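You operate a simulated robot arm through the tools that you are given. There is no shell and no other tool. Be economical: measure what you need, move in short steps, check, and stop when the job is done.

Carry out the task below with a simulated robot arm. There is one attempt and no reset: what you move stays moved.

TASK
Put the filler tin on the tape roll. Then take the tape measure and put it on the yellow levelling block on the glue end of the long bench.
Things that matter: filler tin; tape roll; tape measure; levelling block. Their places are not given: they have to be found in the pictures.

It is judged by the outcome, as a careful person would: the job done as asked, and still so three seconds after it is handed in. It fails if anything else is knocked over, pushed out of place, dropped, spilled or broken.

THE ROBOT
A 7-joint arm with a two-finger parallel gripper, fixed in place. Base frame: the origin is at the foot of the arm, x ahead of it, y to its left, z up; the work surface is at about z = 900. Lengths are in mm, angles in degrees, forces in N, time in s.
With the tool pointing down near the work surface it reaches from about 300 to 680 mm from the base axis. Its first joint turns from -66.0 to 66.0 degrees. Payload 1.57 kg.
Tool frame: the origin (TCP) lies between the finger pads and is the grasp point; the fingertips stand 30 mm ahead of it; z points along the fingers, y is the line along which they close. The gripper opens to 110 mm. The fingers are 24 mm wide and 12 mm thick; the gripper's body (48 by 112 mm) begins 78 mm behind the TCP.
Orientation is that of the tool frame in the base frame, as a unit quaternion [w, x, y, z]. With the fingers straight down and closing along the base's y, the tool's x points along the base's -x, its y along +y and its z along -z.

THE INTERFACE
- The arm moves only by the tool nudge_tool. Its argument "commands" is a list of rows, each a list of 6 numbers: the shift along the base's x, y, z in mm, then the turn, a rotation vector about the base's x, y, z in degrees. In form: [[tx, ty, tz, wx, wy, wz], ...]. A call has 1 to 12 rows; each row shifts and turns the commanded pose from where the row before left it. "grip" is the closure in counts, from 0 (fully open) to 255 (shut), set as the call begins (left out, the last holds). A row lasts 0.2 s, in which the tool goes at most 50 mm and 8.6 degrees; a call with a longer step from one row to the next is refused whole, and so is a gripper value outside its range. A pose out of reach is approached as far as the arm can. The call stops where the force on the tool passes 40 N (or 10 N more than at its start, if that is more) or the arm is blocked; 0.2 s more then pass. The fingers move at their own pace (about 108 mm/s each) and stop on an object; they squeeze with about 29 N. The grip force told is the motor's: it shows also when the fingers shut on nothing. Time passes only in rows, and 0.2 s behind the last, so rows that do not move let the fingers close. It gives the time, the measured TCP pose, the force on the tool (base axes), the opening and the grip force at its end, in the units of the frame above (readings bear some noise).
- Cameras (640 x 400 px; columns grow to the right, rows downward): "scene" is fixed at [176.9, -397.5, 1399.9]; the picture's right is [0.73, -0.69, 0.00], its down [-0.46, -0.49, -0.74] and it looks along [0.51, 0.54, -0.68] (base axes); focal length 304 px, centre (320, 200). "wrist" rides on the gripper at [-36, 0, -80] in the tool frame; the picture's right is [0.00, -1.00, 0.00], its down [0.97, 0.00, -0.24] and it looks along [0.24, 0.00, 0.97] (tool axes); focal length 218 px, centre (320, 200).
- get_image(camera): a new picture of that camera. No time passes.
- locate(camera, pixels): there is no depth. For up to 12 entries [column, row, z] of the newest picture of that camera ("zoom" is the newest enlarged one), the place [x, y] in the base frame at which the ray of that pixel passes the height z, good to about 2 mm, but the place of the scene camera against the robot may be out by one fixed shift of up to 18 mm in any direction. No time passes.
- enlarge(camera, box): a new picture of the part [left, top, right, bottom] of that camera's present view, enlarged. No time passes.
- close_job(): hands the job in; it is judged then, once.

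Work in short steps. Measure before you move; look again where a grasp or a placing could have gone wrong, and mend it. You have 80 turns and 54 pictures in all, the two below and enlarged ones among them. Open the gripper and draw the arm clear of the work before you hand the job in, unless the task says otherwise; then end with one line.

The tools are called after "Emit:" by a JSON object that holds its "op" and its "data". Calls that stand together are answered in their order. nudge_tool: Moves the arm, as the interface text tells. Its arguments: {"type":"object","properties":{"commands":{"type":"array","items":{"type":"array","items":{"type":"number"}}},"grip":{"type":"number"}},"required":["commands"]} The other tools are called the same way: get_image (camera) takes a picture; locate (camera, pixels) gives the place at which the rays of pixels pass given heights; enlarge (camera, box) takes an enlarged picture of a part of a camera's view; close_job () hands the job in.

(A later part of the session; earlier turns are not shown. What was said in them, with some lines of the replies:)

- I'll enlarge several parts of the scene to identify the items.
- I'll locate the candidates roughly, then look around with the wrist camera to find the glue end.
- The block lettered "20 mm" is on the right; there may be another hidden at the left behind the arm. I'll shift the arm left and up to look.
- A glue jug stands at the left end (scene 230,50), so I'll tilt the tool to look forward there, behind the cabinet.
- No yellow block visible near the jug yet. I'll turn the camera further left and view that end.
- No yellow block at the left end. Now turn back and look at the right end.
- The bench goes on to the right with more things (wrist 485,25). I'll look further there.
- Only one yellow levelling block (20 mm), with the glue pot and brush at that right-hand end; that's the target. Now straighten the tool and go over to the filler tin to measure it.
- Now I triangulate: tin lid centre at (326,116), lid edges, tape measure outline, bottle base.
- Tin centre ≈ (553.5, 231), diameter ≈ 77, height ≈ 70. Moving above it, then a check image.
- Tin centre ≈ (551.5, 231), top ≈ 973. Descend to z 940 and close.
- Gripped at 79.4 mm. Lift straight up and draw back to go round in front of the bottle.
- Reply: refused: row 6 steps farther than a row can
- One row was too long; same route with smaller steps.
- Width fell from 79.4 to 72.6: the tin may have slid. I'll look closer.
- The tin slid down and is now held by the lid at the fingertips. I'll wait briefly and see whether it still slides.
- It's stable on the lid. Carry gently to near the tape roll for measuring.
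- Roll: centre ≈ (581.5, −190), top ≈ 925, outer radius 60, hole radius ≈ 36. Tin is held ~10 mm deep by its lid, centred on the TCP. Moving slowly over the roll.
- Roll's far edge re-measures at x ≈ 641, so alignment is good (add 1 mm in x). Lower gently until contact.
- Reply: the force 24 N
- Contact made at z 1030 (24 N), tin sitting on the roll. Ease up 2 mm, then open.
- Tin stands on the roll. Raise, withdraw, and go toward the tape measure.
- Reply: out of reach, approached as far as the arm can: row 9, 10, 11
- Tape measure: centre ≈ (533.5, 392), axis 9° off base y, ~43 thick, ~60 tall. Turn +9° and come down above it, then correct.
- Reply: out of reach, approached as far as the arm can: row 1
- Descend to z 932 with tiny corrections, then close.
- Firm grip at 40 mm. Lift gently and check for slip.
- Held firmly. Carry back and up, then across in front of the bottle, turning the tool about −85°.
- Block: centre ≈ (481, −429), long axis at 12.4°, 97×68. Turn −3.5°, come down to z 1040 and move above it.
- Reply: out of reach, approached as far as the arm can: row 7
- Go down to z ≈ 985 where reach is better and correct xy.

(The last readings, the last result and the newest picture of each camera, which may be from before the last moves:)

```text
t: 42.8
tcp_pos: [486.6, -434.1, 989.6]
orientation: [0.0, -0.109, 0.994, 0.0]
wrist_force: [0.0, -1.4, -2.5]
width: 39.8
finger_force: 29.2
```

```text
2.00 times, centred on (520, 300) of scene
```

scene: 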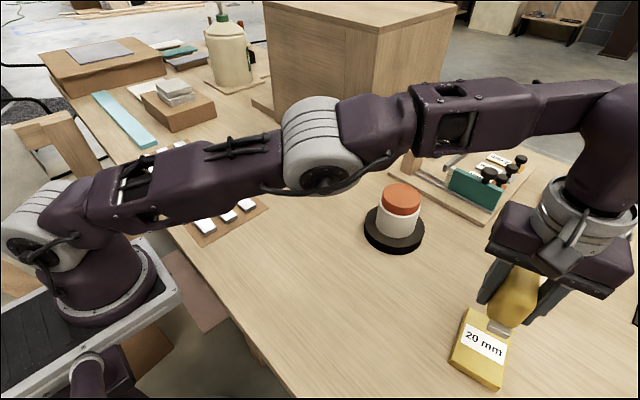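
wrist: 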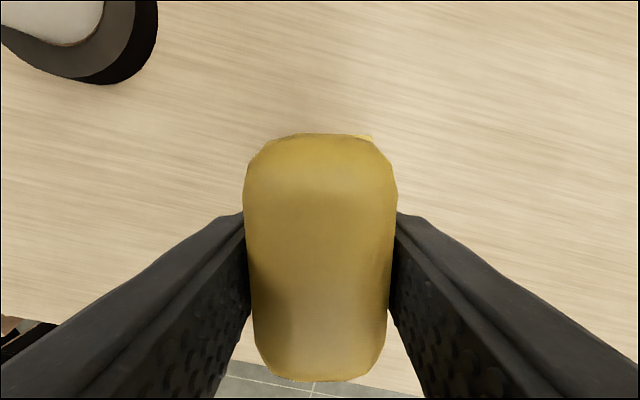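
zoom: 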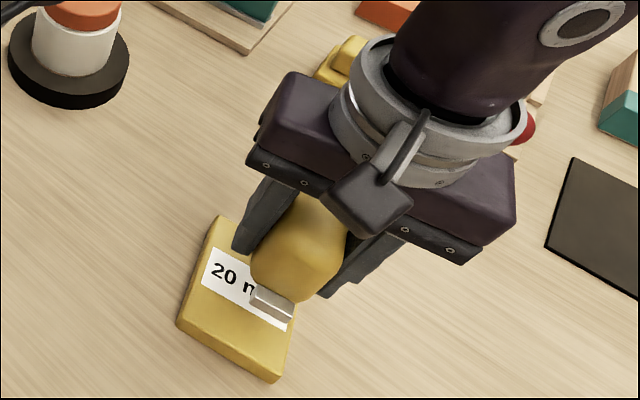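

Correct by (−2.5, +5.5) and lower slowly.

Emit:
{"op": "nudge_tool", "data": {"commands": [[-2.5, 5.5, -10, 0, 0, 0], [0, 0, -10, 0, 0, 0], [0, 0, -5, 0, 0, 0], [0, 0, -4, 0, 0, 0], [0, 0, 0, 0, 0, 0]]}}

Emit:
{"op": "enlarge", "data": {"camera": "scene", "box": [420, 250, 570, 400]}}

```text
t: 44.0
tcp_pos: [483.6, -429.6, 959.4]
orientation: [0.0, -0.109, 0.994, 0.0]
wrist_force: [-0.5, 0.2, -2.6]
width: 39.7
finger_force: 29.5
```

```text
2.67 times, centred on (495, 325) of scene
```

zoom: 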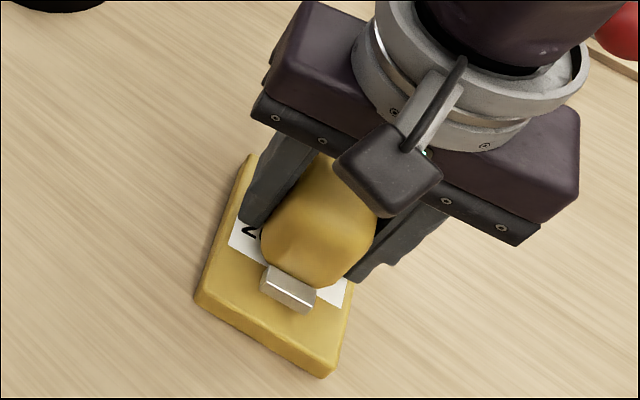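

Emit:
{"op": "nudge_tool", "data": {"commands": [[0, 0, -2, 0, 0, 0], [0, 0, -2, 0, 0, 0], [0, 0, -2, 0, 0, 0], [0, 0, -1, 0, 0, 0], [0, 0, -1, 0, 0, 0], [0, 0, 0, 0, 0, 0]]}}

```text
t: 45.4
tcp_pos: [482.7, -429.4, 950.5]
orientation: [0.0, -0.109, 0.994, 0.001]
wrist_force: [0.2, -0.1, -1.6]
width: 39.9
finger_force: 29.2
```

Emit:
{"op": "nudge_tool", "data": {"commands": [[0, 0, -1, 0, 0, 0], [0, 0, -1, 0, 0, 0], [0, 0, 0, 0, 0, 0]]}}

Emit:
{"op": "enlarge", "data": {"camera": "scene", "box": [420, 250, 570, 400]}}

```text
t: 46.2
tcp_pos: [483.9, -428.8, 951.0]
orientation: [0.001, -0.11, 0.994, -0.001]
wrist_force: [-1.9, 1.1, 10.1]
width: 39.6
finger_force: 29.1
```

```text
2.67 times, centred on (495, 325) of scene
```

zoom: 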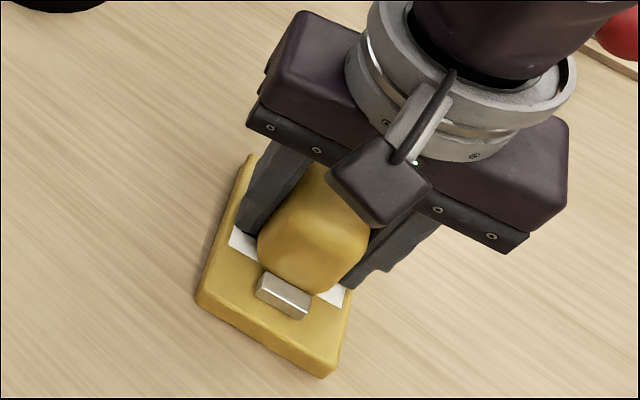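

Contact (10 N). Checking centring relative to the block in this view before releasing.

Emit:
{"op": "locate", "data": {"camera": "zoom", "pixels": [[202, 290, 920], [331, 365, 920], [250, 157, 920], [258, 292, 921], [305, 318, 921], [260, 262, 925], [335, 290, 925], [233, 228, 920], [347, 305, 920]]}}

```text
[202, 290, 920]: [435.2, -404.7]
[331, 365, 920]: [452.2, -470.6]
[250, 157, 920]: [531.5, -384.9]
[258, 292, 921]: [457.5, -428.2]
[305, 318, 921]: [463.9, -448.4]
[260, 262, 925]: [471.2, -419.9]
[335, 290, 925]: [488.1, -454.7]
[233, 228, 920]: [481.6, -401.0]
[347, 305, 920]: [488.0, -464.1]
```

Measure looks ~5–10 mm too far from the near end and slightly to −y. Lift 4 mm, shift (−5, +3), set down again.

Emit:
{"op": "nudge_tool", "data": {"commands": [[0, 0, 3, 0, 0, 0], [0, 0, 3, 0, 0, 0], [-3, 2, 0, 0, 0, 0], [-3, 1, 0, 0, 0, 0], [0, 0, 0, 0, 0, 0]]}}

Emit:
{"op": "nudge_tool", "data": {"commands": [[0, 0, -2, 0, 0, 0], [0, 0, -1.5, 0, 0, 0], [0, 0, -1, 0, 0, 0], [0, 0, -1, 0, 0, 0], [0, 0, 0, 0, 0, 0]]}}

Emit:
{"op": "enlarge", "data": {"camera": "scene", "box": [420, 250, 570, 400]}}

```text
t: 47.4
tcp_pos: [476.8, -427.4, 955.8]
orientation: [0.0, -0.109, 0.994, 0.0]
wrist_force: [0.2, 0.0, -1.9]
width: 39.6
finger_force: 28.9
```

```text
t: 48.6
tcp_pos: [477.7, -426.7, 950.3]
orientation: [-0.001, -0.109, 0.994, 0.0]
wrist_force: [-0.7, 0.4, -0.2]
width: 40.0
finger_force: 29.6
```

```text
2.67 times, centred on (495, 325) of scene
```

zoom: 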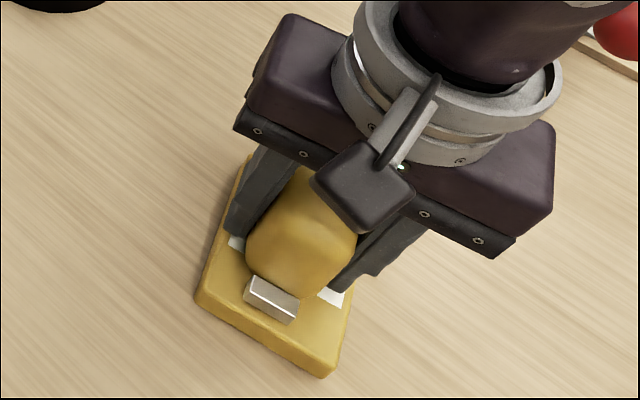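

Well centred and resting. Open the gripper.

Emit:
{"op": "nudge_tool", "data": {"commands": [[0, 0, 0, 0, 0, 0], [0, 0, 0, 0, 0, 0], [0, 0, 0, 0, 0, 0]], "grip": 0}}

Emit:
{"op": "nudge_tool", "data": {"commands": [[0, 0, 10, 0, 0, 0], [0, 0, 25, 0, 0, 0], [0, 0, 40, 0, 0, 0], [-10, 10, 40, 0, 0, 0], [-25, 25, 30, 0, 0, 0], [-30, 30, 20, 0, 0, 0], [-30, 30, 0, 0, 0, 0], [0, 40, 0, 0, 0, 0], [0, 40, 0, 0, 0, 0]]}}

Emit:
{"op": "get_image", "data": {"camera": "scene"}}

Emit:
{"op": "enlarge", "data": {"camera": "scene", "box": [340, 170, 580, 400]}}

```text
t: 49.4
tcp_pos: [478.7, -425.9, 950.3]
orientation: [-0.001, -0.109, 0.994, 0.0]
wrist_force: [0.3, 0.0, 0.8]
width: 109.9
finger_force: 0.0
```

```text
t: 51.4
tcp_pos: [382.8, -249.8, 1115.2]
orientation: [0.0, -0.107, 0.994, 0.0]
wrist_force: [-0.4, -0.8, 0.3]
width: 110.2
finger_force: 0.2
```

```text
6 pictures are left
```

scene: 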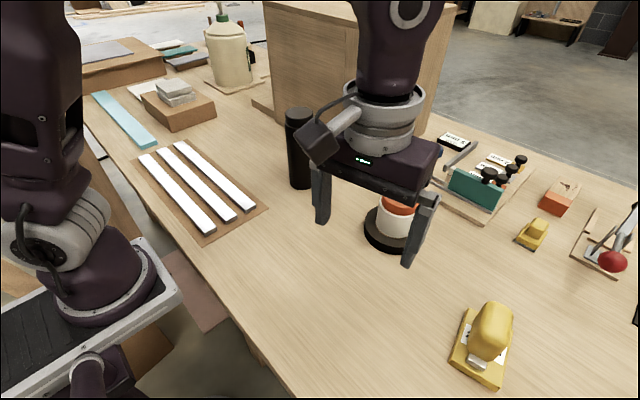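

```text
1.74 times, centred on (460, 285) of scene
```

zoom: 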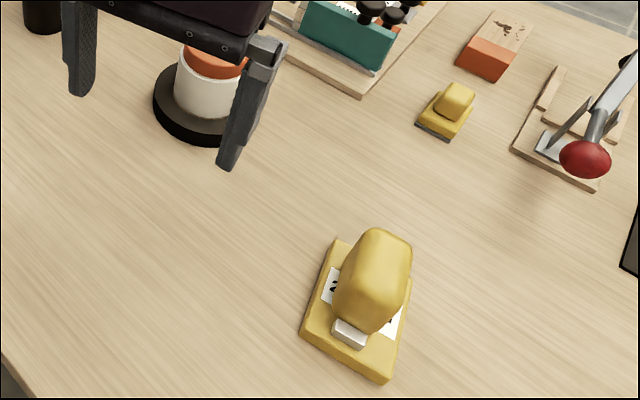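

Both are in place: the tape measure sits on the block, and the tin on the roll. The gripper is open and the arm is clear, so I'm handing in.

Emit:
{"op": "close_job", "data": {}}

```text
The job is handed in.
```

The filler tin is on the tape roll, and the tape measure is on the yellow 20 mm levelling block. That was the only such block I could see, and I took its end, with the glue pot and brush, as the glue end.
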